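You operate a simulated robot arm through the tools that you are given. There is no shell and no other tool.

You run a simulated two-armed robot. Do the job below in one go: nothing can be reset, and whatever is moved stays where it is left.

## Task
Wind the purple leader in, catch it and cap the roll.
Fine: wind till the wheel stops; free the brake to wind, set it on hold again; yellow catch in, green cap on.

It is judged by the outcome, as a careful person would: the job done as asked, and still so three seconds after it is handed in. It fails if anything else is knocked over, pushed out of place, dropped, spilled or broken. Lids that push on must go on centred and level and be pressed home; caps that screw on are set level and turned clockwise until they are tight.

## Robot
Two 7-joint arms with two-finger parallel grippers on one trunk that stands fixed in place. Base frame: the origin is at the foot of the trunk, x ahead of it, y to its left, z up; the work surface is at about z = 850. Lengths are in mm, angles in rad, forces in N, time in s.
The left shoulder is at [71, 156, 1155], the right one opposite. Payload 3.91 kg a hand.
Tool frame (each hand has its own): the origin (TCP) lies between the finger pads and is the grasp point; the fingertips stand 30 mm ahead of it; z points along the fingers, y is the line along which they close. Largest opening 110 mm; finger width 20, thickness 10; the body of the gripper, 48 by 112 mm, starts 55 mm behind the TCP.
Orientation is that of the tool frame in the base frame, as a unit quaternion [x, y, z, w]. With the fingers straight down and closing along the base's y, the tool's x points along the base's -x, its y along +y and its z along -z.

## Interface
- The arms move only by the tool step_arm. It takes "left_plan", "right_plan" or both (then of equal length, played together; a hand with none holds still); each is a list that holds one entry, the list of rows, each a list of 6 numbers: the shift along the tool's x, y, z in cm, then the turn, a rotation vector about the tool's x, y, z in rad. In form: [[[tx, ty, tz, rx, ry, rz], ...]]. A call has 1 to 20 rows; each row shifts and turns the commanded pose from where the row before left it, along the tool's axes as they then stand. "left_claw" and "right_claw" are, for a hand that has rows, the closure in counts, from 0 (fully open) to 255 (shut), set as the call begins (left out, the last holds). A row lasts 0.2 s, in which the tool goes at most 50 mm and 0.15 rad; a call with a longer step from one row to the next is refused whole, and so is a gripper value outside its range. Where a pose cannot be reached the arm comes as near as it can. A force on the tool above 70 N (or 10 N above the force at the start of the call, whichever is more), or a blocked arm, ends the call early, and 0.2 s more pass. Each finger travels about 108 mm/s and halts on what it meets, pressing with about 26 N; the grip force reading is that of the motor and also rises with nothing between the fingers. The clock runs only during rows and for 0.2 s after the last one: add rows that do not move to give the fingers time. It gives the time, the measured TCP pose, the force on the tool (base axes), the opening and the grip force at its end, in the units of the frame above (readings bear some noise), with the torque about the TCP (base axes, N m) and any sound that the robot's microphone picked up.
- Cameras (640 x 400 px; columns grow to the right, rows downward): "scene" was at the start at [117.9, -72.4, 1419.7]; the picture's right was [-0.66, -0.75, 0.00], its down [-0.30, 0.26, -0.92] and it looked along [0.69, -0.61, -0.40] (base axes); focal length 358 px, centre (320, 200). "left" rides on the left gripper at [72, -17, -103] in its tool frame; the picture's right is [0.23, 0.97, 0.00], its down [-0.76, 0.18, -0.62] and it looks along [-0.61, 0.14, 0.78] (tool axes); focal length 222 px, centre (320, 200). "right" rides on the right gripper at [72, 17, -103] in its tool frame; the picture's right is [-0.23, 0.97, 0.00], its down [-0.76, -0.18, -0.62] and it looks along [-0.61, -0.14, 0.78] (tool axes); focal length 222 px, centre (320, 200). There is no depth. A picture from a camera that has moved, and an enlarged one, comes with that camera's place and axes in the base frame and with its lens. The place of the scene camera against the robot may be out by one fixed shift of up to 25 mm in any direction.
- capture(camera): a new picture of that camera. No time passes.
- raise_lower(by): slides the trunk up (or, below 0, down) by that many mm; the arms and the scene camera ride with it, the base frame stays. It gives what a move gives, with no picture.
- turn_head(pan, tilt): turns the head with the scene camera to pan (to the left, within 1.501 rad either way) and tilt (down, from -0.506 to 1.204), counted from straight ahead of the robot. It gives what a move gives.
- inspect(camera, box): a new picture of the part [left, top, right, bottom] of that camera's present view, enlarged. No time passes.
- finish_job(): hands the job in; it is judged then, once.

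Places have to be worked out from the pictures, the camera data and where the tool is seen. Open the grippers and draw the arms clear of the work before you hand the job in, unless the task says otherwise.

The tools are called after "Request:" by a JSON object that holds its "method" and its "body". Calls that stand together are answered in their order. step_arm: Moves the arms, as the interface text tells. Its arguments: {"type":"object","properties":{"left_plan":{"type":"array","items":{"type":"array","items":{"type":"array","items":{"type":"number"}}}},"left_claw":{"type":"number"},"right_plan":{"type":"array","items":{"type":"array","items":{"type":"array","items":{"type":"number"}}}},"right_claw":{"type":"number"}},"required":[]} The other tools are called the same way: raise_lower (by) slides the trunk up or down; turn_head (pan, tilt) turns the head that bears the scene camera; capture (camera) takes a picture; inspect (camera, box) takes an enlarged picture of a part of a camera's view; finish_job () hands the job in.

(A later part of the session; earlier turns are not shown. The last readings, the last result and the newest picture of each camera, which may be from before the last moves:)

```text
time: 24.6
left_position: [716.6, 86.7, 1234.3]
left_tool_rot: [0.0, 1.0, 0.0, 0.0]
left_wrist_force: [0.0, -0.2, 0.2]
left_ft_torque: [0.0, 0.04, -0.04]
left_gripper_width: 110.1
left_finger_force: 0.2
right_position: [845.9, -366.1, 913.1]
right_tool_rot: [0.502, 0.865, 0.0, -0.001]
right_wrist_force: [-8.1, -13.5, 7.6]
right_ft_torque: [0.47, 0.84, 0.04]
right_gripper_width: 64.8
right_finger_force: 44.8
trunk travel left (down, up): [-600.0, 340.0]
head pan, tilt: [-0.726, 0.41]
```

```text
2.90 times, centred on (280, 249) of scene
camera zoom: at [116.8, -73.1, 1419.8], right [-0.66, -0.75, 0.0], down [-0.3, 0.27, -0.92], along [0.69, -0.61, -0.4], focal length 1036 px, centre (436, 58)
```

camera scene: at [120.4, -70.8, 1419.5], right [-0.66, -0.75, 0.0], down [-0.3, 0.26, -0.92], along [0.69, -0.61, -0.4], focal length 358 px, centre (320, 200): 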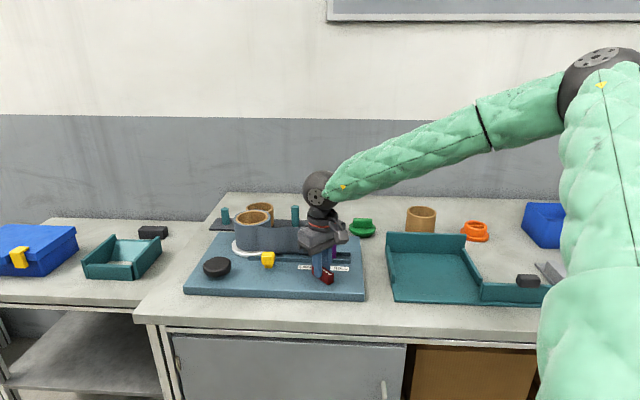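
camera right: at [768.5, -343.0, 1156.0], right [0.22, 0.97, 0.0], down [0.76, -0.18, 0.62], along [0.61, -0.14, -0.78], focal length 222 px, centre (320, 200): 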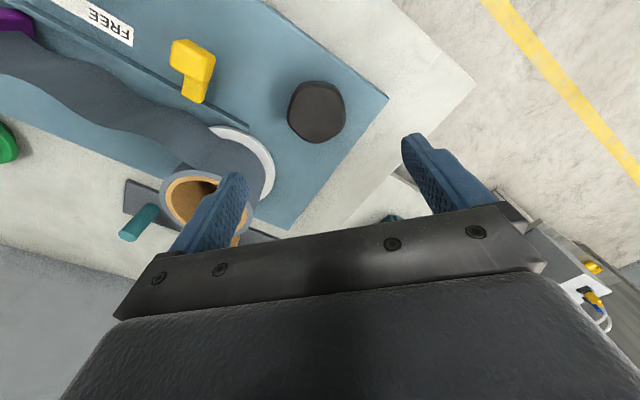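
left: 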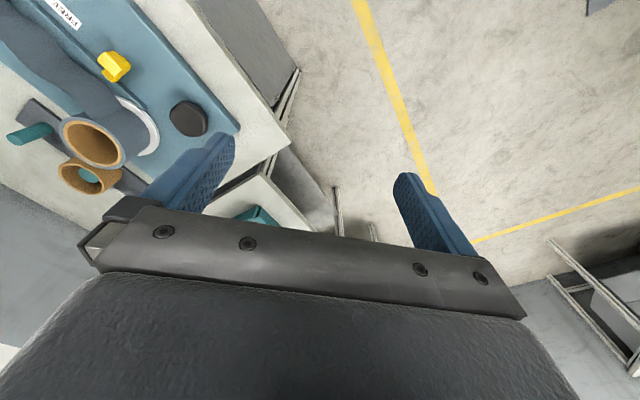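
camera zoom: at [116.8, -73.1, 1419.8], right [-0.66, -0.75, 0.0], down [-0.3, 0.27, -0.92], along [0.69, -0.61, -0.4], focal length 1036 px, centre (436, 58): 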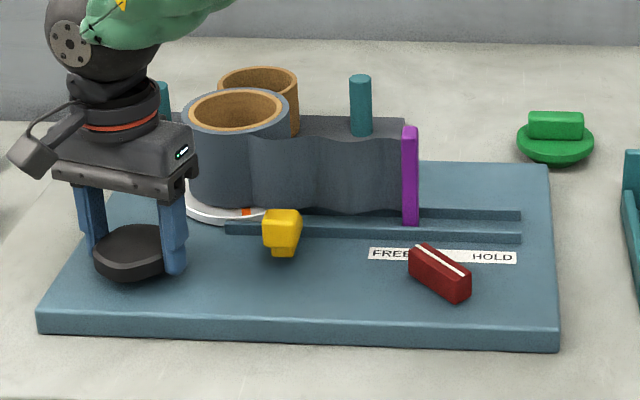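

The leader moves in steadily (now about 65 mm in). I trim again and continue.

Request:
{"method": "step_arm", "body": {"right_plan": [[[-0.06, -0.1, 0, 0, 0, 0.1], [0, 0, 0, 0, 0, 0.12], [0, 0, 0, 0, 0, 0.12], [0, 0, 0, 0, 0, 0.12], [0, 0, 0, 0, 0, 0.12]]], "right_claw": 255}}

Request:
{"method": "inspect", "body": {"camera": "scene", "box": [170, 180, 390, 318]}}

```text
time: 25.8
left_position: [713.6, 86.0, 1235.7]
left_tool_rot: [0.0, 1.0, 0.001, 0.001]
left_wrist_force: [0.3, -0.3, -0.5]
left_ft_torque: [0.0, -0.01, 0.04]
left_gripper_width: 110.1
left_finger_force: 0.0
right_position: [844.1, -365.4, 914.6]
right_tool_rot: [0.728, 0.685, -0.001, 0.0]
right_wrist_force: [-25.0, -14.3, 2.2]
right_ft_torque: [-0.12, -0.26, 0.04]
right_gripper_width: 65.0
right_finger_force: 45.3
trunk travel left (down, up): [-600.0, 340.0]
head pan, tilt: [-0.726, 0.41]
```

```text
2.90 times, centred on (280, 249) of scene
camera zoom: at [115.7, -73.3, 1419.8], right [-0.66, -0.75, 0.0], down [-0.3, 0.27, -0.92], along [0.69, -0.61, -0.4], focal length 1036 px, centre (436, 58)
```

zoom: 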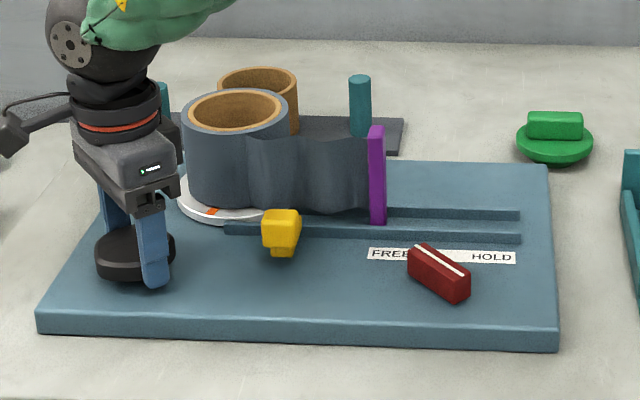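

The leader is about 92 mm in after 1.7 rad, and the side force is growing. I open the jaws to regrasp, first checking that the leader does not run back.

Request:
{"method": "step_arm", "body": {"right_plan": [[[0, 0, 0, 0, 0, 0], [0, 0, 0, 0, 0, 0]]], "right_claw": 35}}

Request:
{"method": "inspect", "body": {"camera": "scene", "box": [170, 180, 390, 318]}}

Request:
{"method": "inspect", "body": {"camera": "right", "box": [200, 60, 440, 230]}}

```text
time: 26.4
left_position: [717.0, 87.1, 1233.6]
left_tool_rot: [0.0, 1.0, 0.0, 0.0]
left_wrist_force: [0.1, 0.6, -0.5]
left_ft_torque: [0.0, 0.02, 0.01]
left_gripper_width: 110.0
left_finger_force: 0.0
right_position: [847.8, -364.0, 913.4]
right_tool_rot: [0.727, 0.686, 0.0, 0.0]
right_wrist_force: [0.2, -0.1, -0.4]
right_ft_torque: [0.0, 0.01, 0.02]
right_gripper_width: 94.9
right_finger_force: 0.1
trunk travel left (down, up): [-600.0, 340.0]
head pan, tilt: [-0.726, 0.41]
```

```text
2.90 times, centred on (280, 249) of scene
camera zoom: at [117.8, -72.9, 1419.7], right [-0.66, -0.75, 0.0], down [-0.3, 0.27, -0.92], along [0.69, -0.61, -0.4], focal length 1036 px, centre (436, 58)
```

zoom: 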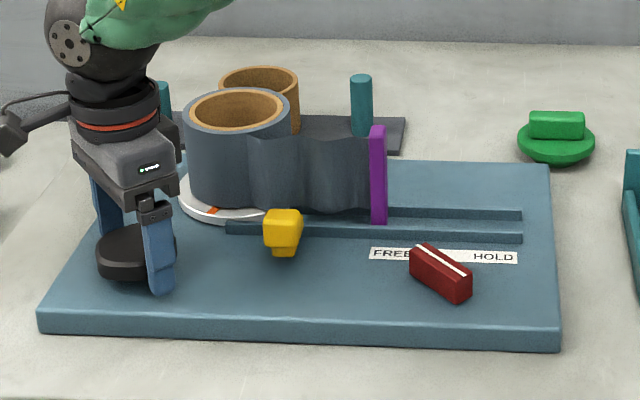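

```text
2.35 times, centred on (320, 145) of right
camera zoom: at [869.5, -294.7, 1017.1], right [0.96, -0.28, 0.0], down [-0.22, -0.75, 0.62], along [-0.18, -0.6, -0.78], focal length 523 px, centre (320, 329)
```

zoom: 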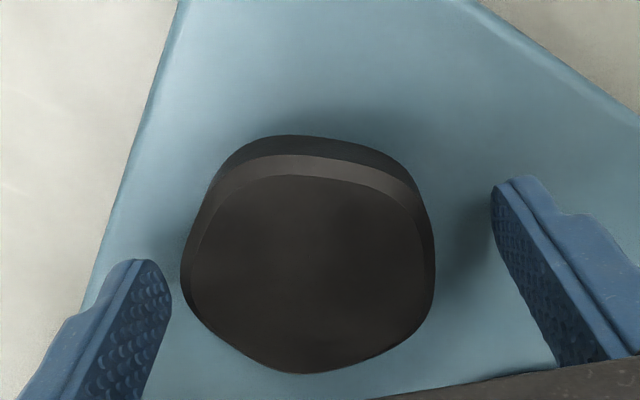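

The leader stays put when released. I recentre slightly and turn the open hand back by 108° for a fresh grip on another flat.

Request:
{"method": "step_arm", "body": {"right_plan": [[[0.08, -0.28, 0, 0, 0, 0], [0, 0, 0, 0, 0, -0.145], [0, 0, 0, 0, 0, -0.145], [0, 0, 0, 0, 0, -0.145], [0, 0, 0, 0, 0, -0.145], [0, 0, 0, 0, 0, -0.145], [0, 0, 0, 0, 0, -0.145], [0, 0, 0, 0, 0, -0.145], [0, 0, 0, 0, 0, -0.145], [0, 0, 0, 0, 0, -0.145], [0, 0, 0, 0, 0, -0.145], [0, 0, 0, 0, 0, -0.145], [0, 0, 0, 0, 0, -0.145], [0, 0, 0, 0, 0, -0.145], [0, 0, 0, 0, 0, 0]]], "right_claw": 35}}

Request:
{"method": "inspect", "body": {"camera": "right", "box": [200, 60, 440, 230]}}

Request:
{"method": "inspect", "body": {"camera": "scene", "box": [170, 180, 390, 318]}}

```text
time: 29.6
left_position: [718.3, 87.6, 1233.8]
left_tool_rot: [-0.001, 1.0, 0.0, 0.0]
left_wrist_force: [-0.3, 0.5, 0.0]
left_ft_torque: [0.0, 0.0, 0.01]
left_gripper_width: 110.1
left_finger_force: 0.1
right_position: [844.4, -364.7, 913.2]
right_tool_rot: [-0.129, 0.992, 0.0, 0.0]
right_wrist_force: [0.5, 0.8, 0.5]
right_ft_torque: [0.0, 0.0, -0.02]
right_gripper_width: 94.8
right_finger_force: 0.1
trunk travel left (down, up): [-600.0, 340.0]
head pan, tilt: [-0.726, 0.41]
```

```text
2.35 times, centred on (320, 145) of right
camera zoom: at [771.3, -367.4, 1016.6], right [-0.03, 1.0, 0.0], down [0.78, 0.02, 0.62], along [0.62, 0.02, -0.78], focal length 523 px, centre (320, 329)
```

zoom: 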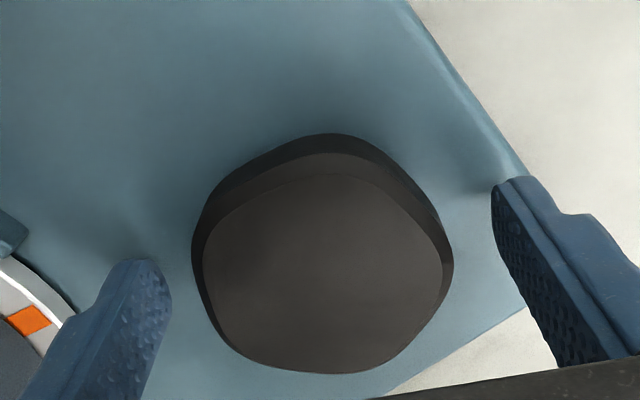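

```text
2.90 times, centred on (280, 249) of scene
camera zoom: at [118.2, -72.0, 1419.7], right [-0.66, -0.75, 0.0], down [-0.3, 0.26, -0.92], along [0.69, -0.61, -0.4], focal length 1036 px, centre (436, 58)
```

zoom: 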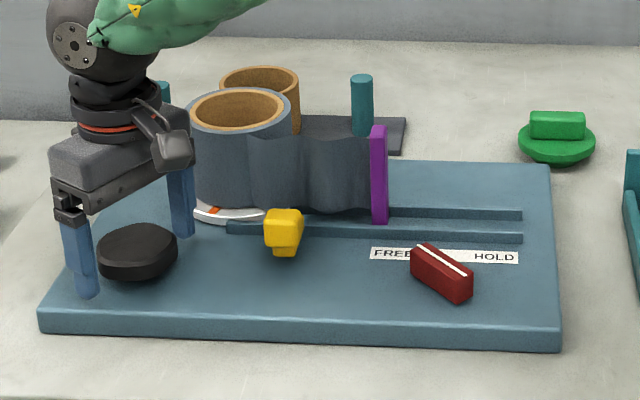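

The knob now shows a vertex at the right finger and a flat at the left. I close on it again with a slight centring shift.

Request:
{"method": "step_arm", "body": {"right_plan": [[[0, -0.15, 0, 0, 0, 0], [0, 0, 0, 0, 0, 0], [0, 0, 0, 0, 0, 0], [0, 0, 0, 0, 0, 0]]], "right_claw": 255}}

```text
time: 30.6
left_position: [716.7, 88.9, 1234.8]
left_tool_rot: [0.0, 1.0, 0.0, -0.001]
left_wrist_force: [0.4, -0.8, -0.1]
left_ft_torque: [-0.01, -0.01, 0.02]
left_gripper_width: 110.1
left_finger_force: 0.0
right_position: [845.0, -364.0, 913.0]
right_tool_rot: [-0.129, 0.992, 0.0, 0.0]
right_wrist_force: [-6.8, 13.6, -6.5]
right_ft_torque: [0.95, -0.46, 0.02]
right_gripper_width: 64.7
right_finger_force: 45.2
trunk travel left (down, up): [-600.0, 340.0]
head pan, tilt: [-0.726, 0.41]
```

A similar side force along the closing direction appears again, so I shift back 1.5 mm and turn clockwise.

Request:
{"method": "step_arm", "body": {"right_plan": [[[0, 0.15, 0, 0, 0, 0], [0, 0, 0, 0, 0, 0.11], [0, 0, 0, 0, 0, 0.11], [0, 0, 0, 0, 0, 0.11], [0, 0, 0, 0, 0, 0.11], [0, 0, 0, 0, 0, 0.11]]], "right_claw": 255}}

Request:
{"method": "inspect", "body": {"camera": "scene", "box": [170, 180, 390, 318]}}

```text
time: 32.0
left_position: [717.2, 87.3, 1234.1]
left_tool_rot: [0.0, 1.0, 0.0, 0.0]
left_wrist_force: [0.0, 0.2, -0.5]
left_ft_torque: [0.03, -0.01, 0.0]
left_gripper_width: 110.0
left_finger_force: 0.0
right_position: [844.7, -364.5, 914.6]
right_tool_rot: [0.147, 0.989, 0.0, -0.001]
right_wrist_force: [-7.6, 9.6, -8.2]
right_ft_torque: [-0.63, 0.37, 0.01]
right_gripper_width: 64.6
right_finger_force: 45.3
trunk travel left (down, up): [-600.0, 340.0]
head pan, tilt: [-0.726, 0.41]
```

```text
2.90 times, centred on (280, 249) of scene
camera zoom: at [118.3, -71.5, 1419.7], right [-0.66, -0.75, 0.0], down [-0.3, 0.26, -0.92], along [0.69, -0.61, -0.4], focal length 1036 px, centre (436, 58)
```

zoom: 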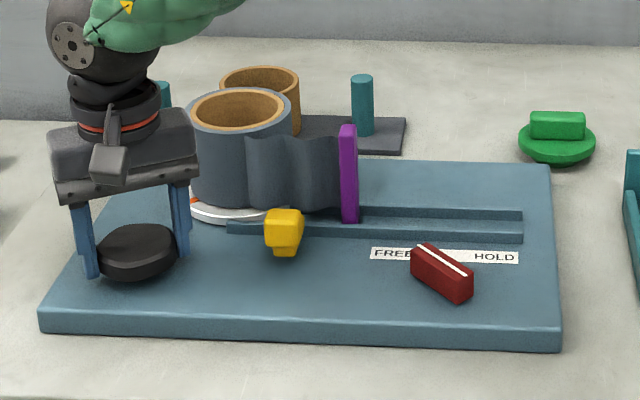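

The leader continues in. I keep turning clockwise in the same grip.

Request:
{"method": "step_arm", "body": {"right_plan": [[[0, 0.05, 0, 0, 0, 0.11], [0, 0, 0, 0, 0, 0.11], [0, 0, 0, 0, 0, 0.11], [0, 0, 0, 0, 0, 0.11], [0, 0, 0, 0, 0, 0.11]]], "right_claw": 255}}

Request:
{"method": "inspect", "body": {"camera": "scene", "box": [170, 180, 390, 318]}}

```text
time: 33.2
left_position: [718.0, 88.4, 1233.9]
left_tool_rot: [0.0, 1.0, 0.0, 0.0]
left_wrist_force: [-0.3, -0.1, -0.3]
left_ft_torque: [0.01, 0.04, -0.03]
left_gripper_width: 109.9
left_finger_force: 0.0
right_position: [845.4, -363.9, 913.2]
right_tool_rot: [0.41, 0.912, 0.0, -0.002]
right_wrist_force: [-10.0, 12.0, -13.7]
right_ft_torque: [0.43, 0.68, -0.01]
right_gripper_width: 64.9
right_finger_force: 45.1
trunk travel left (down, up): [-600.0, 340.0]
head pan, tilt: [-0.726, 0.41]
```

```text
2.90 times, centred on (280, 249) of scene
camera zoom: at [118.6, -71.5, 1419.6], right [-0.66, -0.75, 0.0], down [-0.3, 0.26, -0.92], along [0.69, -0.61, -0.4], focal length 1036 px, centre (436, 58)
```

zoom: 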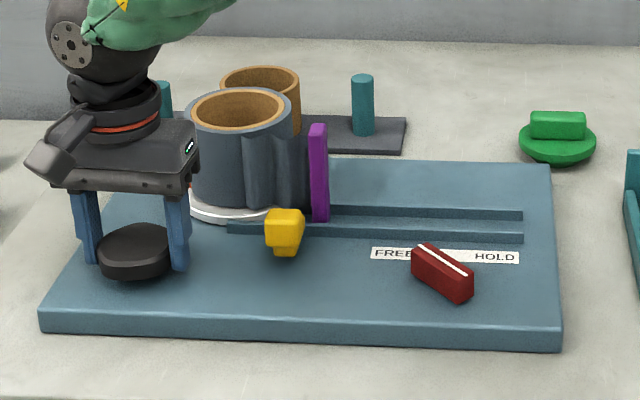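

The leader nears the catch. I continue in smaller steps, watching the torque about z for the stop.

Request:
{"method": "step_arm", "body": {"right_plan": [[[-0.03, 0.0, 0, 0, 0, 0.1], [0, 0, 0, 0, 0, 0.1], [0, 0, 0, 0, 0, 0.1]]], "right_claw": 255}}

Request:
{"method": "inspect", "body": {"camera": "scene", "box": [170, 180, 390, 318]}}

```text
time: 34.0
left_position: [717.8, 88.6, 1233.8]
left_tool_rot: [0.0, 1.0, 0.0, -0.001]
left_wrist_force: [0.1, 0.0, 0.2]
left_ft_torque: [0.06, -0.01, 0.01]
left_gripper_width: 110.0
left_finger_force: 0.1
right_position: [845.1, -363.8, 913.5]
right_tool_rot: [0.541, 0.841, 0.001, 0.0]
right_wrist_force: [-8.8, 16.2, -18.3]
right_ft_torque: [1.11, 0.48, -0.01]
right_gripper_width: 64.9
right_finger_force: 44.5
trunk travel left (down, up): [-600.0, 340.0]
head pan, tilt: [-0.726, 0.41]
```

```text
2.90 times, centred on (280, 249) of scene
camera zoom: at [119.1, -71.5, 1419.6], right [-0.66, -0.75, 0.0], down [-0.3, 0.26, -0.92], along [0.69, -0.61, -0.4], focal length 1036 px, centre (436, 58)
```

zoom: 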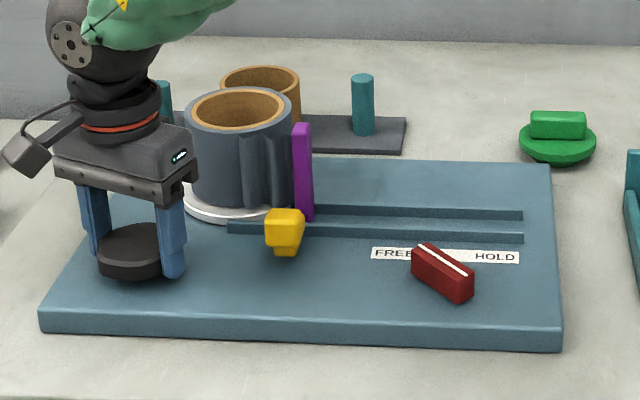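

The leader still moves with the wheel. I relieve the vertical load by 1 mm and turn 0.3 rad more.

Request:
{"method": "step_arm", "body": {"right_plan": [[[-0.05, 0.0, 0.1, 0, 0, 0.1], [0, 0, 0, 0, 0, 0.1], [0, 0, 0, 0, 0, 0.1]]], "right_claw": 255}}

Request:
{"method": "inspect", "body": {"camera": "scene", "box": [170, 180, 390, 318]}}

```text
time: 34.8
left_position: [717.0, 88.8, 1234.3]
left_tool_rot: [0.0, 1.0, 0.0, -0.001]
left_wrist_force: [-0.5, 0.1, 0.2]
left_ft_torque: [0.01, -0.01, -0.01]
left_gripper_width: 109.9
left_finger_force: 0.0
right_position: [844.2, -364.1, 914.1]
right_tool_rot: [0.661, 0.75, -0.001, 0.0]
right_wrist_force: [-4.2, 13.6, -8.5]
right_ft_torque: [0.58, 0.93, 0.0]
right_gripper_width: 64.8
right_finger_force: 44.7
trunk travel left (down, up): [-600.0, 340.0]
head pan, tilt: [-0.726, 0.41]
```

```text
2.90 times, centred on (280, 249) of scene
camera zoom: at [118.7, -71.3, 1419.8], right [-0.66, -0.75, 0.0], down [-0.3, 0.26, -0.92], along [0.69, -0.61, -0.4], focal length 1036 px, centre (436, 58)
```

zoom: 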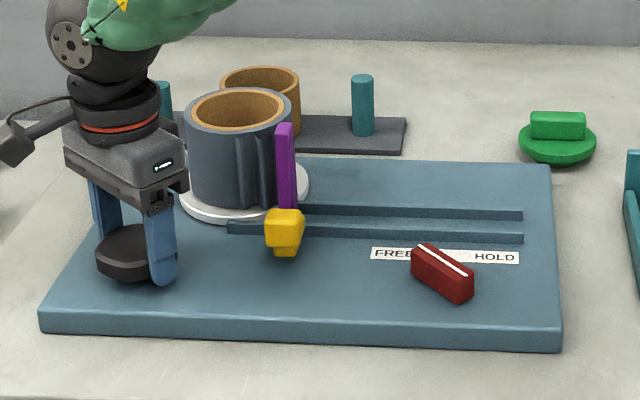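

The leader is now level with the catch. I keep going in 0.2–0.3 rad steps.

Request:
{"method": "step_arm", "body": {"right_plan": [[[0, 0.0, 0, 0, 0, 0.1], [0, 0, 0, 0, 0, 0.1], [0, 0, 0, 0, 0, 0.1]]], "right_claw": 255}}

Request:
{"method": "inspect", "body": {"camera": "scene", "box": [170, 180, 390, 318]}}

```text
time: 35.6
left_position: [717.4, 88.0, 1234.0]
left_tool_rot: [-0.001, 1.0, 0.0, 0.0]
left_wrist_force: [0.3, 0.4, 0.0]
left_ft_torque: [-0.02, 0.02, -0.01]
left_gripper_width: 109.9
left_finger_force: 0.1
right_position: [844.3, -365.8, 914.0]
right_tool_rot: [0.765, 0.644, 0.0, 0.001]
right_wrist_force: [-4.1, 4.9, -4.7]
right_ft_torque: [-0.1, -0.05, 1.17]
right_gripper_width: 65.1
right_finger_force: 45.4
trunk travel left (down, up): [-600.0, 340.0]
head pan, tilt: [-0.726, 0.41]
```

```text
2.90 times, centred on (280, 249) of scene
camera zoom: at [118.2, -72.0, 1419.8], right [-0.66, -0.75, 0.0], down [-0.3, 0.26, -0.92], along [0.69, -0.61, -0.4], focal length 1036 px, centre (436, 58)
```

zoom: 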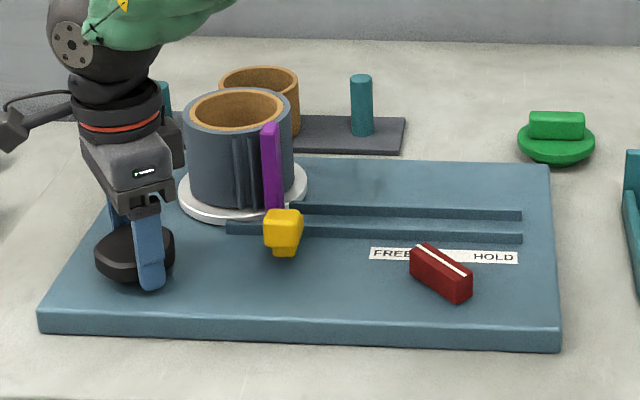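

The torque about z jumped to 1.17 N·m and the leader now sits just past the catch, so the wheel has reached its stop. I open and lift clear, then check that nothing ran back.

Request:
{"method": "step_arm", "body": {"right_plan": [[[0, 0, 0, 0, 0, 0], [0, 0, 0, 0, 0, 0], [0, 0, -4, 0, 0, 0], [0, 0, -4, 0, 0, 0], [0, 0, -4, 0, 0, 0], [0, 0, -4, 0, 0, 0], [0, 0, 0, 0, 0, 0]]], "right_claw": 20}}

Request:
{"method": "inspect", "body": {"camera": "scene", "box": [170, 180, 390, 318]}}

Request:
{"method": "capture", "body": {"camera": "right"}}

```text
time: 37.2
left_position: [717.7, 87.5, 1234.7]
left_tool_rot: [0.001, 1.0, 0.0, -0.001]
left_wrist_force: [-0.3, -0.2, -0.8]
left_ft_torque: [-0.03, -0.01, -0.03]
left_gripper_width: 110.0
left_finger_force: 0.1
right_position: [846.2, -367.7, 1073.4]
right_tool_rot: [0.765, 0.644, -0.001, -0.001]
right_wrist_force: [-0.6, -0.1, -0.4]
right_ft_torque: [-0.05, 0.02, 0.02]
right_gripper_width: 101.4
right_finger_force: 0.0
trunk travel left (down, up): [-600.0, 340.0]
head pan, tilt: [-0.726, 0.41]
```

```text
2.90 times, centred on (280, 249) of scene
camera zoom: at [119.3, -72.4, 1419.5], right [-0.66, -0.75, 0.0], down [-0.3, 0.26, -0.92], along [0.69, -0.61, -0.4], focal length 1036 px, centre (436, 58)
```

zoom: 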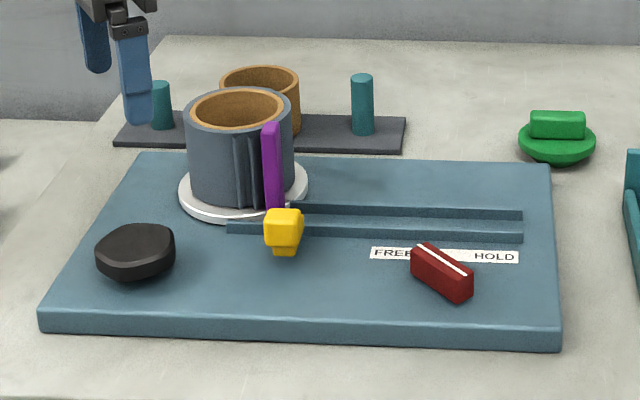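

```text
taken
camera right: at [875.5, -299.7, 1175.2], right [0.92, -0.39, 0.0], down [-0.3, -0.72, 0.62], along [-0.24, -0.57, -0.78], focal length 222 px, centre (320, 200)
```

right: 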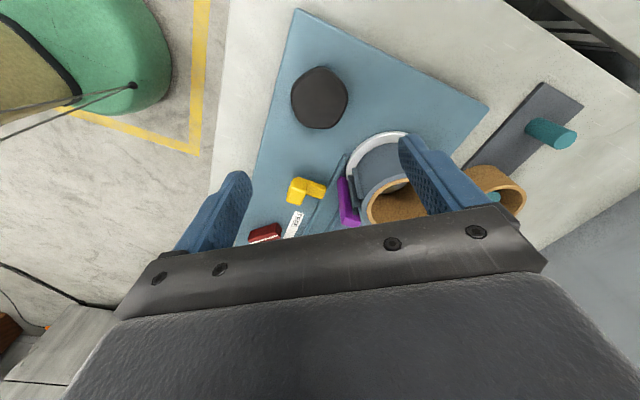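

The leader stayed wound in. I inspect the catch and leader closely from this side.

Request:
{"method": "inspect", "body": {"camera": "right", "box": [240, 120, 440, 250]}}

Request:
{"method": "inspect", "body": {"camera": "scene", "box": [225, 205, 305, 275]}}

```text
3.08 times, centred on (340, 185) of right
camera zoom: at [875.5, -299.7, 1175.2], right [0.92, -0.39, 0.0], down [-0.3, -0.72, 0.62], along [-0.24, -0.57, -0.78], focal length 684 px, centre (258, 246)
```

zoom: 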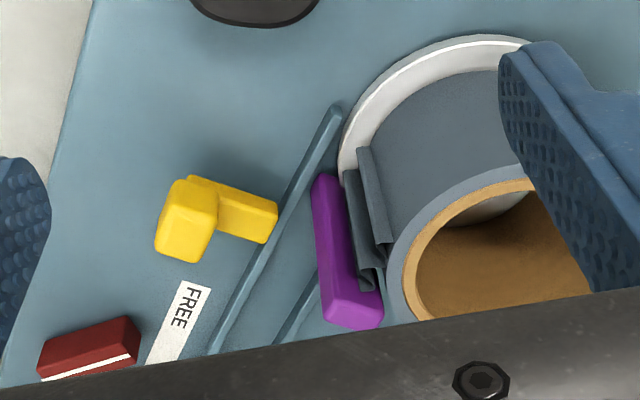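

```text
5.71 times, centred on (265, 240) of scene
camera zoom: at [119.3, -72.4, 1419.5], right [-0.66, -0.75, 0.0], down [-0.3, 0.26, -0.92], along [0.69, -0.61, -0.4], focal length 2043 px, centre (634, -29)
```

zoom: 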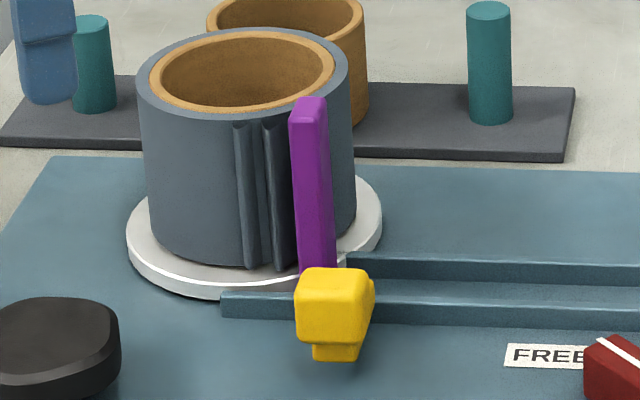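

The leader sits left of the catch's tongue, so the catch can slide in behind it. Brake first: I turn the hand back and return it above the lever.

Request:
{"method": "step_arm", "body": {"right_plan": [[[0, 0, 0, 0, 0, -0.145], [0, 0, 0, 0, 0, -0.145], [0, 0, 0, 0, 0, -0.145], [0, 0, 0, 0, 0, -0.145], [0, 0, 0, 0, 0, -0.145], [0, 0, 0, 0, 0, -0.145], [0, 0, 0, 0, 0, -0.145], [0, 0, 0, 0, 0, -0.145], [0, 0, 0, 0, 0, -0.145], [0, 0, 0, 0, 0, -0.145], [0, 0, 0, 0, 0, -0.145], [0, 0, 0, 0, 0, -0.147], [3.13, -2.955, 0, 0, 0, 0], [3.13, -2.955, 0, 0, 0, 0], [3.13, -2.955, 0, 0, 0, 0], [3.13, -2.955, 0, 0, 0, 0], [3.13, -2.955, 0, 0, 0, 0], [3.13, -2.955, 0, 0, 0, 0], [0, 0, 0, 0, 0, 0]]], "right_claw": 140}}

Request:
{"method": "inspect", "body": {"camera": "right", "box": [240, 50, 440, 200]}}

```text
time: 41.2
left_position: [717.6, 89.5, 1234.1]
left_tool_rot: [0.0, 1.0, 0.0, -0.001]
left_wrist_force: [-0.1, 0.1, 0.1]
left_ft_torque: [-0.04, 0.07, 0.02]
left_gripper_width: 109.9
left_finger_force: 0.0
right_position: [658.5, -541.5, 1073.4]
right_tool_rot: [0.001, 1.0, -0.001, -0.001]
right_wrist_force: [1.2, 0.7, 0.0]
right_ft_torque: [-0.05, -0.01, -0.02]
right_gripper_width: 49.9
right_finger_force: 0.0
trunk travel left (down, up): [-600.0, 340.0]
head pan, tilt: [-0.726, 0.41]
```

```text
2.67 times, centred on (340, 125) of right
camera zoom: at [588.0, -525.4, 1175.9], right [0.23, 0.97, 0.0], down [0.76, -0.18, 0.62], along [0.61, -0.14, -0.78], focal length 592 px, centre (267, 400)
```

zoom: 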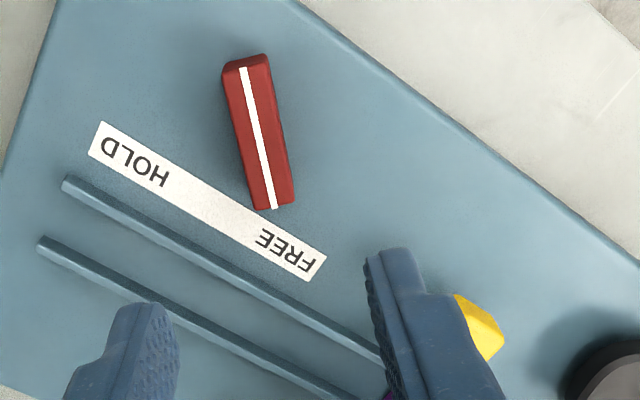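

The lever lies along +x, centred near (658.7,-545.8). I centre over it, lower to z≈917, and close.

Request:
{"method": "step_arm", "body": {"right_plan": [[[0.07, -0.37, 4, 0, 0, 0], [0, 0, 4, 0, 0, 0], [0, 0, 4, 0, 0, 0], [0, 0, 3.55, 0, 0, 0], [0, 0, 0, 0, 0, 0]]], "right_claw": 140}}

Request:
{"method": "step_arm", "body": {"right_plan": [[[0, 0, 0, 0, 0, 0], [0, 0, 0, 0, 0, 0], [0, 0, 0, 0, 0, 0]]], "right_claw": 255}}

Request:
{"method": "inspect", "body": {"camera": "right", "box": [220, 60, 420, 230]}}

```text
time: 42.4
left_position: [716.9, 87.4, 1234.8]
left_tool_rot: [0.001, 1.0, -0.001, -0.001]
left_wrist_force: [-0.6, 0.1, 0.6]
left_ft_torque: [-0.02, -0.01, -0.03]
left_gripper_width: 110.0
left_finger_force: 0.1
right_position: [656.5, -546.3, 919.4]
right_tool_rot: [-0.001, 1.0, 0.0, 0.0]
right_wrist_force: [0.2, 0.6, 0.3]
right_ft_torque: [0.0, -0.01, -0.03]
right_gripper_width: 49.7
right_finger_force: 0.2
trunk travel left (down, up): [-600.0, 340.0]
head pan, tilt: [-0.726, 0.41]
```

```text
time: 43.2
left_position: [717.0, 89.1, 1233.3]
left_tool_rot: [0.001, 1.0, 0.0, -0.001]
left_wrist_force: [0.9, 0.7, 1.0]
left_ft_torque: [0.01, 0.0, -0.03]
left_gripper_width: 110.0
left_finger_force: 0.0
right_position: [658.0, -544.4, 918.4]
right_tool_rot: [-0.001, 1.0, 0.0, -0.001]
right_wrist_force: [-2.2, 21.6, -12.3]
right_ft_torque: [0.55, -0.92, -0.06]
right_gripper_width: 16.1
right_finger_force: 45.0
trunk travel left (down, up): [-600.0, 340.0]
head pan, tilt: [-0.726, 0.41]
```

```text
2.35 times, centred on (320, 145) of right
camera zoom: at [585.9, -528.5, 1021.7], right [0.23, 0.97, 0.0], down [0.76, -0.18, 0.62], along [0.61, -0.14, -0.78], focal length 523 px, centre (320, 329)
```

zoom: 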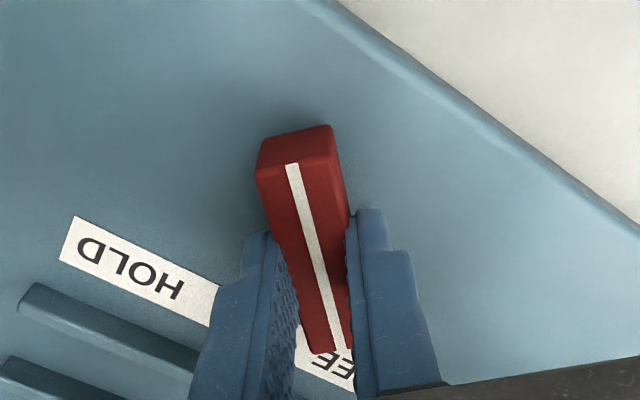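

The lever is gripped again. I ease the side load and turn it clockwise back to HOLD in two parts.

Request:
{"method": "step_arm", "body": {"right_plan": [[[0, 0.15, 0, 0, 0, 0], [0, 0, 0, 0, 0, 0.12], [0, 0, 0, 0, 0, 0.12], [0, 0, 0, 0, 0, 0.12], [0, 0, 0, 0, 0, 0.12], [0, 0, 0, 0, 0, 0.12], [0, 0, 0, 0, 0, 0.12]]], "right_claw": 255}}

Request:
{"method": "step_arm", "body": {"right_plan": [[[0, 0, 0, 0, 0, 0.12], [0, 0, 0, 0, 0, 0.12], [0, 0, 0, 0, 0, 0.12], [0, 0, 0, 0, 0, 0.12], [0, 0, 0, 0, 0, 0.12], [0, 0, 0, 0, 0, 0.12], [0, 0, 0, 0, 0, 0.12]]], "right_claw": 255}}

Request:
{"method": "inspect", "body": {"camera": "right", "box": [220, 60, 420, 230]}}

```text
time: 44.8
left_position: [718.0, 89.2, 1233.7]
left_tool_rot: [0.001, 1.0, 0.0, -0.001]
left_wrist_force: [-0.4, 0.0, 0.6]
left_ft_torque: [0.0, 0.01, -0.04]
left_gripper_width: 110.0
left_finger_force: 0.0
right_position: [657.5, -543.7, 917.4]
right_tool_rot: [0.353, 0.935, 0.0, 0.001]
right_wrist_force: [9.8, 10.6, 6.2]
right_ft_torque: [0.97, 0.74, 0.01]
right_gripper_width: 15.9
right_finger_force: 45.2
trunk travel left (down, up): [-600.0, 340.0]
head pan, tilt: [-0.726, 0.41]
```

```text
time: 46.4
left_position: [718.5, 90.2, 1234.3]
left_tool_rot: [0.0, 1.0, 0.001, -0.001]
left_wrist_force: [-0.2, -0.4, -0.5]
left_ft_torque: [-0.02, -0.03, 0.04]
left_gripper_width: 110.2
left_finger_force: 0.0
right_position: [659.0, -545.0, 920.1]
right_tool_rot: [0.705, 0.71, -0.001, 0.0]
right_wrist_force: [22.4, 4.5, 16.8]
right_ft_torque: [-0.13, -0.47, 0.01]
right_gripper_width: 15.9
right_finger_force: 45.3
trunk travel left (down, up): [-600.0, 340.0]
head pan, tilt: [-0.726, 0.41]
```

```text
2.35 times, centred on (320, 145) of right
camera zoom: at [674.9, -472.1, 1021.5], right [0.98, -0.22, 0.0], down [-0.17, -0.76, 0.62], along [-0.14, -0.61, -0.78], focal length 523 px, centre (320, 329)
```

zoom: 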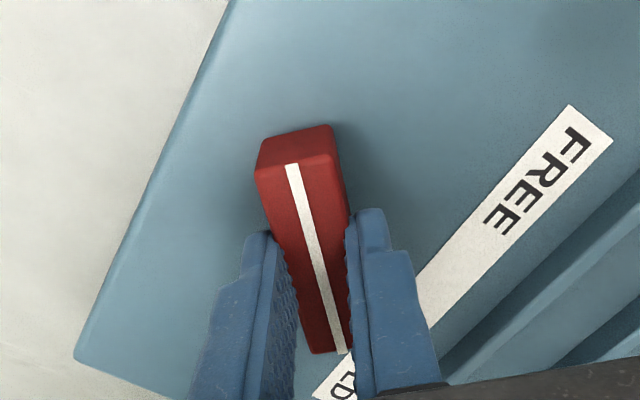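

The lever is back at about its original HOLD angle. I nudge 0.04 rad more to be sure it meets its stop, then release.

Request:
{"method": "step_arm", "body": {"right_plan": [[[0, 0.1, -0.1, 0, 0, 0.02], [0, 0, 0, 0, 0, 0.02], [0, 0, 0, 0, 0, 0]]], "right_claw": 255}}

```text
time: 47.2
left_position: [716.2, 87.6, 1234.0]
left_tool_rot: [0.0, 1.0, 0.0, 0.0]
left_wrist_force: [-0.5, -0.3, -0.4]
left_ft_torque: [-0.01, -0.01, 0.0]
left_gripper_width: 110.2
left_finger_force: 0.1
right_position: [657.2, -543.2, 918.7]
right_tool_rot: [0.718, 0.696, 0.0, 0.0]
right_wrist_force: [14.2, 6.9, 12.0]
right_ft_torque: [0.12, -0.65, 1.14]
right_gripper_width: 16.2
right_finger_force: 44.8
trunk travel left (down, up): [-600.0, 340.0]
head pan, tilt: [-0.726, 0.41]
```

The torque rose to 1.14 N·m, so the lever is against its HOLD stop. I release it and rise.

Request:
{"method": "step_arm", "body": {"right_plan": [[[0, 0, 0, 0, 0, 0], [0, 0, 0, 0, 0, 0], [0, 0, -4, 0, 0, 0], [0, 0, -4, 0, 0, 0], [0, 0, -4, 0, 0, 0], [0, 0, -2, 0, 0, 0], [0, 0, 0, 0, 0, 0]]], "right_claw": 140}}

Request:
{"method": "inspect", "body": {"camera": "scene", "box": [170, 180, 390, 318]}}

Request:
{"method": "inspect", "body": {"camera": "right", "box": [240, 20, 640, 270]}}

```text
time: 48.8
left_position: [716.9, 87.9, 1234.4]
left_tool_rot: [0.0, 1.0, 0.0, 0.001]
left_wrist_force: [-1.2, -0.8, -0.7]
left_ft_torque: [-0.02, -0.03, -0.01]
left_gripper_width: 110.1
left_finger_force: 0.0
right_position: [657.9, -545.6, 1061.0]
right_tool_rot: [0.718, 0.696, 0.0, 0.0]
right_wrist_force: [-0.4, 0.3, 0.1]
right_ft_torque: [0.01, 0.0, -0.02]
right_gripper_width: 49.5
right_finger_force: 0.0
trunk travel left (down, up): [-600.0, 340.0]
head pan, tilt: [-0.726, 0.41]
```

```text
2.90 times, centred on (280, 249) of scene
camera zoom: at [118.2, -72.3, 1419.7], right [-0.66, -0.75, 0.0], down [-0.3, 0.26, -0.92], along [0.69, -0.61, -0.4], focal length 1036 px, centre (436, 58)
```

zoom: 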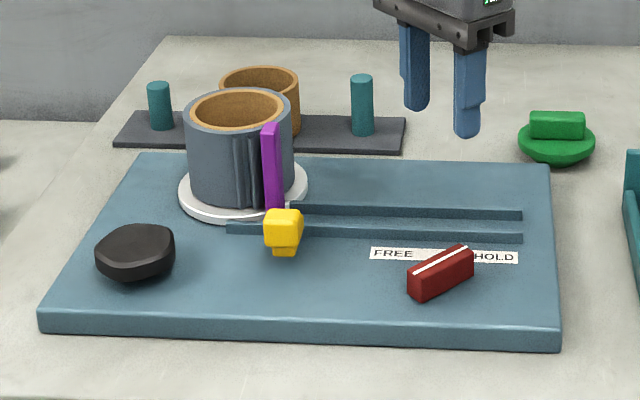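

```text
1.60 times, centred on (440, 145) of right
camera zoom: at [678.4, -473.7, 1163.4], right [0.97, -0.26, 0.0], down [-0.2, -0.76, 0.62], along [-0.16, -0.6, -0.78], focal length 355 px, centre (128, 288)
```

zoom: 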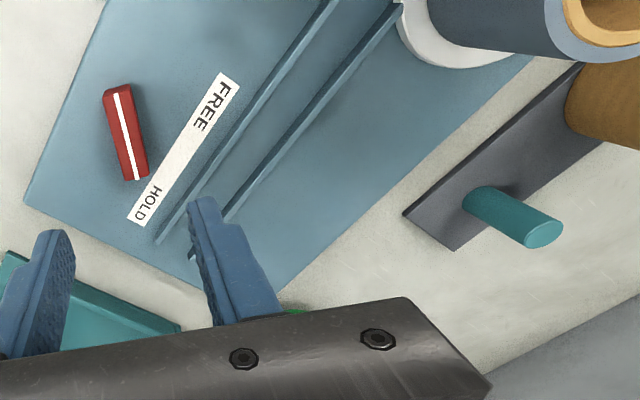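

The brake points to HOLD and the leader is still in. Now I bring the closed hand in front of the yellow catch, facing the board squarely, to measure the catch.

Request:
{"method": "step_arm", "body": {"right_plan": [[[0, 0, 0, 0, 0, -0.136], [0, 0, 0, 0, 0, -0.136], [0, 0, 0, 0, 0, -0.136], [0, 0, 0, 0, 0, -0.136], [0, 0, 0, 0, 0, -0.136], [0, 0, 0, 0, 0, -0.137], [0.7, 4.5, 0, 0, 0, 0], [0.7, 4.5, 0, 0, 0, 0], [0.7, 4.5, 0, 0, 0, 0], [0, 0, 3, 0, 0, 0], [0, 0, 3, 0, 0, 0], [0, 0, 0, 0, 0, 0]]], "right_claw": 255}}

Request:
{"method": "capture", "body": {"camera": "right"}}

Request:
{"method": "inspect", "body": {"camera": "right", "box": [220, 60, 420, 200]}}

```text
time: 51.4
left_position: [715.9, 88.5, 1233.8]
left_tool_rot: [0.0, 1.0, 0.0, 0.0]
left_wrist_force: [-0.6, 0.6, -0.8]
left_ft_torque: [0.02, 0.02, 0.03]
left_gripper_width: 109.9
left_finger_force: 0.1
right_position: [735.6, -434.1, 999.4]
right_tool_rot: [0.382, 0.924, 0.0, 0.0]
right_wrist_force: [0.5, -0.6, 0.3]
right_ft_torque: [0.02, -0.03, -0.01]
right_gripper_width: 0.0
right_finger_force: 26.0
trunk travel left (down, up): [-600.0, 340.0]
head pan, tilt: [-0.726, 0.41]
```

```text
taken
camera right: at [696.9, -373.1, 1100.9], right [0.85, 0.53, 0.0], down [0.41, -0.66, 0.62], along [0.33, -0.53, -0.78], focal length 222 px, centre (320, 200)
```

right: 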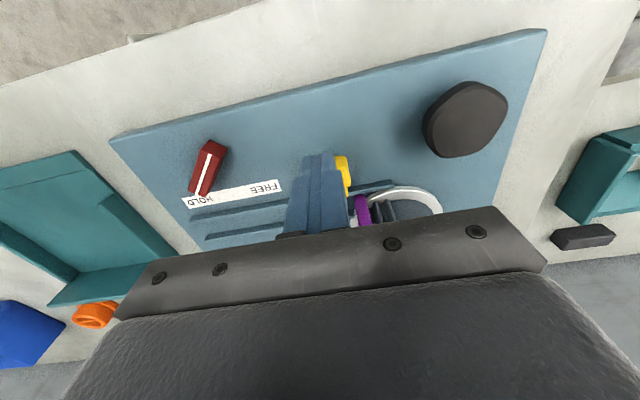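

```text
2.86 times, centred on (320, 130) of right
camera zoom: at [696.9, -373.1, 1100.9], right [0.85, 0.53, 0.0], down [0.41, -0.66, 0.62], along [0.33, -0.53, -0.78], focal length 635 px, centre (320, 400)
```

zoom: 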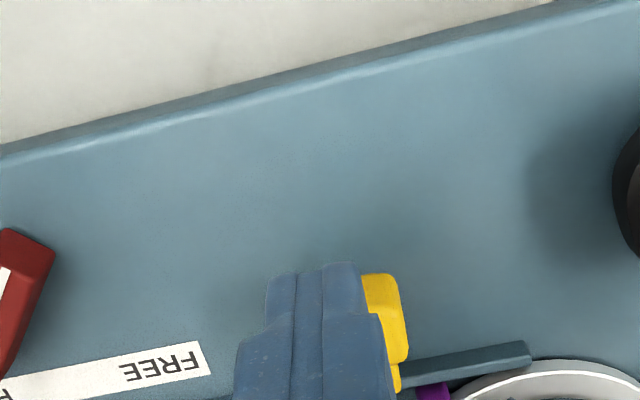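

The closed fingers hide the catch, so I open them to see it between.

Request:
{"method": "step_arm", "body": {"right_plan": [[[0, 0, 0, 0, 0, 0], [0, 0, 0, 0, 0, 0], [0, 0, 0, 0, 0, 0]]], "right_claw": 30}}

Request:
{"method": "inspect", "body": {"camera": "right", "box": [240, 110, 440, 240]}}

```text
time: 52.2
left_position: [717.2, 86.4, 1233.0]
left_tool_rot: [0.0, 1.0, -0.001, 0.0]
left_wrist_force: [-0.5, -0.1, -0.4]
left_ft_torque: [0.0, 0.01, 0.04]
left_gripper_width: 110.0
left_finger_force: 0.1
right_position: [735.4, -435.9, 997.8]
right_tool_rot: [0.382, 0.924, -0.001, 0.0]
right_wrist_force: [0.1, -0.7, -0.3]
right_ft_torque: [0.0, 0.02, 0.04]
right_gripper_width: 96.8
right_finger_force: 0.0
trunk travel left (down, up): [-600.0, 340.0]
head pan, tilt: [-0.726, 0.41]
```

```text
3.08 times, centred on (340, 175) of right
camera zoom: at [697.2, -373.6, 1100.7], right [0.85, 0.53, 0.0], down [0.41, -0.66, 0.62], along [0.33, -0.53, -0.78], focal length 684 px, centre (258, 277)
```

zoom: 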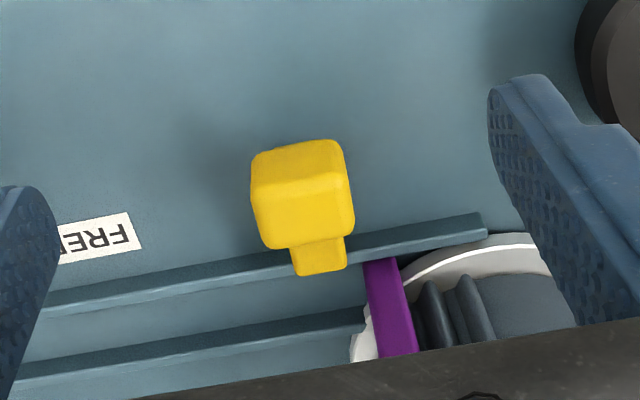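

The catch block is about 30 mm wide, with its front face at v≈869 (away-axis) and top z≈913. Its tongue clears the leader's right side. I close the fingers, lower behind the block, and approach to just short of contact.

Request:
{"method": "step_arm", "body": {"right_plan": [[[0, 0.3, 0, 0, 0, 0], [0, 0, 0, 0, 0, 0], [0, 0, 0, 0, 0, 0], [0, 0, 3.5, 0, 0, 0], [0, 0, 3.5, 0, 0, 0], [-1.0, 0, 0, 0, 0, 0], [-1.0, 0, 0, 0, 0, 0], [0, 0, 0, 0, 0, 0]]], "right_claw": 255}}

Request:
{"method": "inspect", "body": {"camera": "scene", "box": [210, 190, 330, 280]}}

Request:
{"method": "inspect", "body": {"camera": "right", "box": [220, 90, 440, 240]}}

```text
time: 54.0
left_position: [718.2, 87.7, 1234.1]
left_tool_rot: [0.0, 1.0, 0.0, 0.0]
left_wrist_force: [-0.1, -0.6, 0.0]
left_ft_torque: [0.0, -0.01, 0.04]
left_gripper_width: 110.1
left_finger_force: 0.0
right_position: [754.1, -446.6, 928.9]
right_tool_rot: [0.382, 0.924, 0.0, 0.0]
right_wrist_force: [0.1, 0.8, -0.3]
right_ft_torque: [0.02, 0.0, 0.0]
right_gripper_width: 0.4
right_finger_force: 26.2
trunk travel left (down, up): [-600.0, 340.0]
head pan, tilt: [-0.726, 0.41]
```

```text
4.44 times, centred on (270, 235) of scene
camera zoom: at [117.8, -72.0, 1419.7], right [-0.66, -0.75, 0.0], down [-0.3, 0.26, -0.92], along [0.69, -0.61, -0.4], focal length 1589 px, centre (542, 44)
```

zoom: 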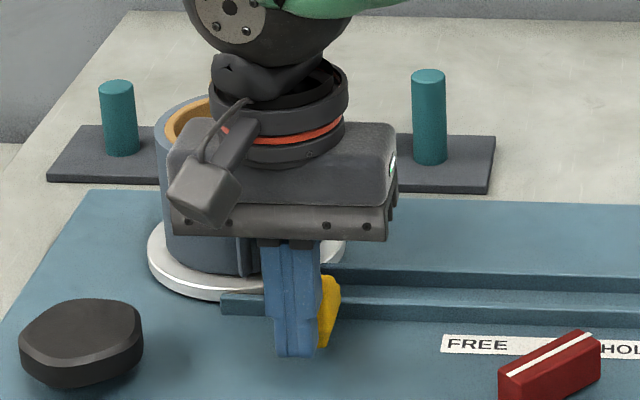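

```text
2.67 times, centred on (330, 165) of right
camera zoom: at [715.7, -383.4, 1031.9], right [0.85, 0.53, 0.0], down [0.41, -0.66, 0.62], along [0.33, -0.53, -0.78], focal length 592 px, centre (293, 293)
```

zoom: 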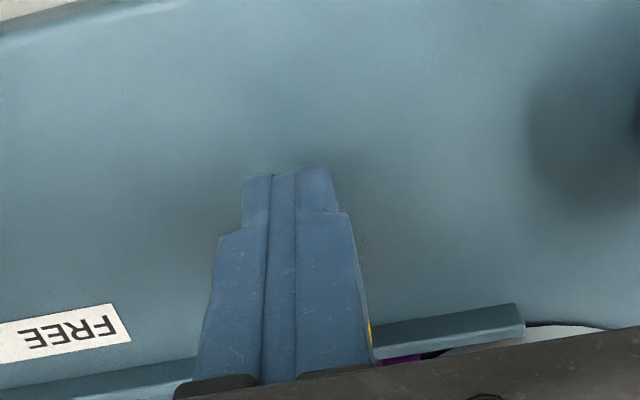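

The fingers are about 10 mm behind the block. I shift 3 mm to its centre and push forward in small steps.

Request:
{"method": "step_arm", "body": {"right_plan": [[[0, -0.3, 0, 0, 0, 0], [-0.5, 0, 0, 0, 0, 0], [-0.5, 0, 0, 0, 0, 0], [-0.5, 0, 0, 0, 0, 0], [-0.5, 0, 0, 0, 0, 0]]], "right_claw": 255}}

Request:
{"method": "inspect", "body": {"camera": "scene", "box": [210, 190, 330, 280]}}

```text
time: 55.2
left_position: [717.3, 86.6, 1233.7]
left_tool_rot: [0.0, 1.0, 0.0, 0.0]
left_wrist_force: [0.1, 0.3, -1.1]
left_ft_torque: [-0.02, 0.02, 0.02]
left_gripper_width: 110.0
left_finger_force: 0.1
right_position: [766.2, -461.9, 929.0]
right_tool_rot: [0.383, 0.924, 0.0, 0.0]
right_wrist_force: [-0.7, 0.3, -0.5]
right_ft_torque: [-0.02, 0.04, 0.01]
right_gripper_width: 0.3
right_finger_force: 25.9
trunk travel left (down, up): [-600.0, 340.0]
head pan, tilt: [-0.726, 0.41]
```

```text
4.44 times, centred on (270, 235) of scene
camera zoom: at [118.2, -72.2, 1419.7], right [-0.66, -0.75, 0.0], down [-0.3, 0.26, -0.92], along [0.69, -0.61, -0.4], focal length 1589 px, centre (542, 44)
```

zoom: 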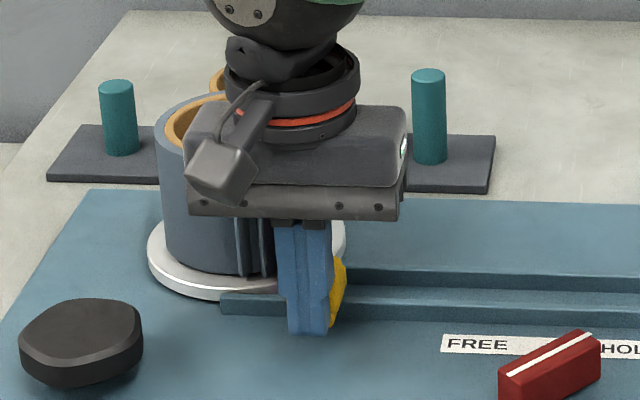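

The catch is moving with little resistance. I push on in small steps until it resists.

Request:
{"method": "step_arm", "body": {"right_plan": [[[-0.3, 0, 0, 0, 0, 0], [-0.3, 0, 0, 0, 0, 0], [-0.3, 0, 0, 0, 0, 0]]], "right_claw": 255}}

Request:
{"method": "inspect", "body": {"camera": "scene", "box": [210, 190, 330, 280]}}

```text
time: 56.0
left_position: [717.2, 86.5, 1234.5]
left_tool_rot: [0.001, 1.0, 0.001, 0.0]
left_wrist_force: [0.0, -0.1, 0.4]
left_ft_torque: [0.02, -0.02, 0.02]
left_gripper_width: 110.0
left_finger_force: 0.0
right_position: [773.5, -468.6, 928.6]
right_tool_rot: [0.383, 0.924, 0.0, 0.0]
right_wrist_force: [-0.7, -0.1, 0.0]
right_ft_torque: [-0.01, 0.03, 0.0]
right_gripper_width: 0.0
right_finger_force: 26.0
trunk travel left (down, up): [-600.0, 340.0]
head pan, tilt: [-0.726, 0.41]
```

```text
4.44 times, centred on (270, 235) of scene
camera zoom: at [118.2, -72.2, 1419.7], right [-0.66, -0.75, 0.0], down [-0.3, 0.26, -0.92], along [0.69, -0.61, -0.4], focal length 1589 px, centre (542, 44)
```

zoom: 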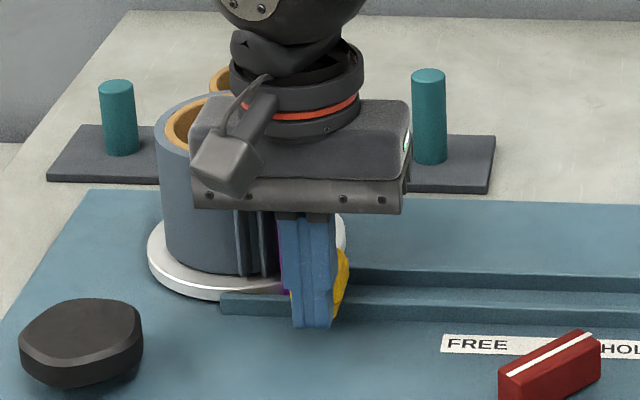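

Still free-moving. I continue in 2 mm steps, watching the clearance to the leader.

Request:
{"method": "step_arm", "body": {"right_plan": [[[-0.2, 0, 0, 0, 0, 0], [-0.2, 0, 0, 0, 0, 0], [-0.2, 0, 0, 0, 0, 0]]], "right_claw": 255}}

Request:
{"method": "inspect", "body": {"camera": "scene", "box": [210, 190, 330, 280]}}

Request:
{"method": "inspect", "body": {"camera": "right", "box": [220, 90, 440, 240]}}

```text
time: 56.8
left_position: [717.3, 86.8, 1232.8]
left_tool_rot: [0.0, 1.0, 0.0, 0.0]
left_wrist_force: [-0.4, 0.1, 0.1]
left_ft_torque: [0.02, -0.01, -0.01]
left_gripper_width: 110.0
left_finger_force: 0.2
right_position: [777.0, -472.1, 926.6]
right_tool_rot: [0.383, 0.924, 0.0, 0.0]
right_wrist_force: [-0.3, 0.5, 0.5]
right_ft_torque: [-0.04, 0.01, -0.01]
right_gripper_width: 0.0
right_finger_force: 25.3
trunk travel left (down, up): [-600.0, 340.0]
head pan, tilt: [-0.726, 0.41]
```

```text
4.44 times, centred on (270, 235) of scene
camera zoom: at [118.2, -72.1, 1419.7], right [-0.66, -0.75, 0.0], down [-0.3, 0.26, -0.92], along [0.69, -0.61, -0.4], focal length 1589 px, centre (542, 44)
```

zoom: 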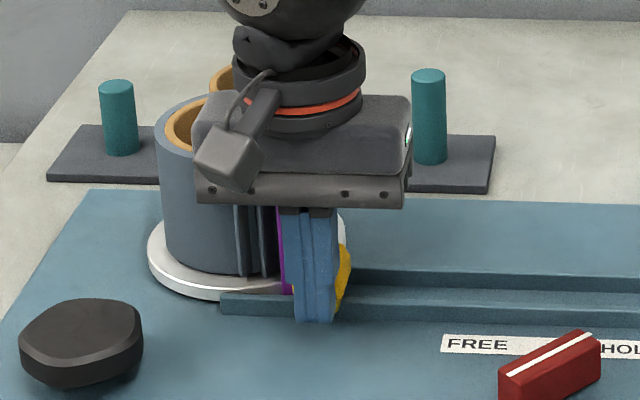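

```text
2.67 times, centred on (330, 165) of right
camera zoom: at [738.3, -410.5, 1030.9], right [0.85, 0.53, 0.0], down [0.41, -0.66, 0.62], along [0.33, -0.53, -0.78], focal length 592 px, centre (293, 293)
```

zoom: 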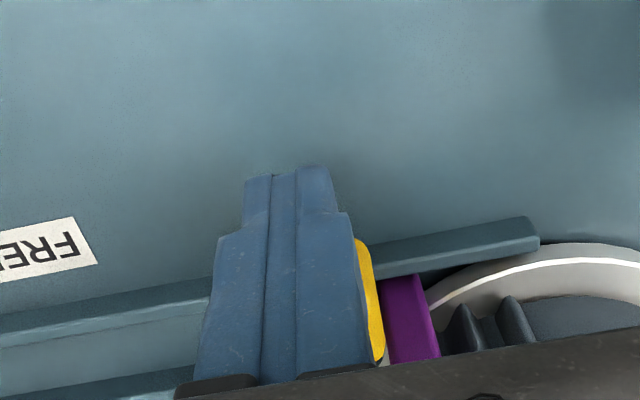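

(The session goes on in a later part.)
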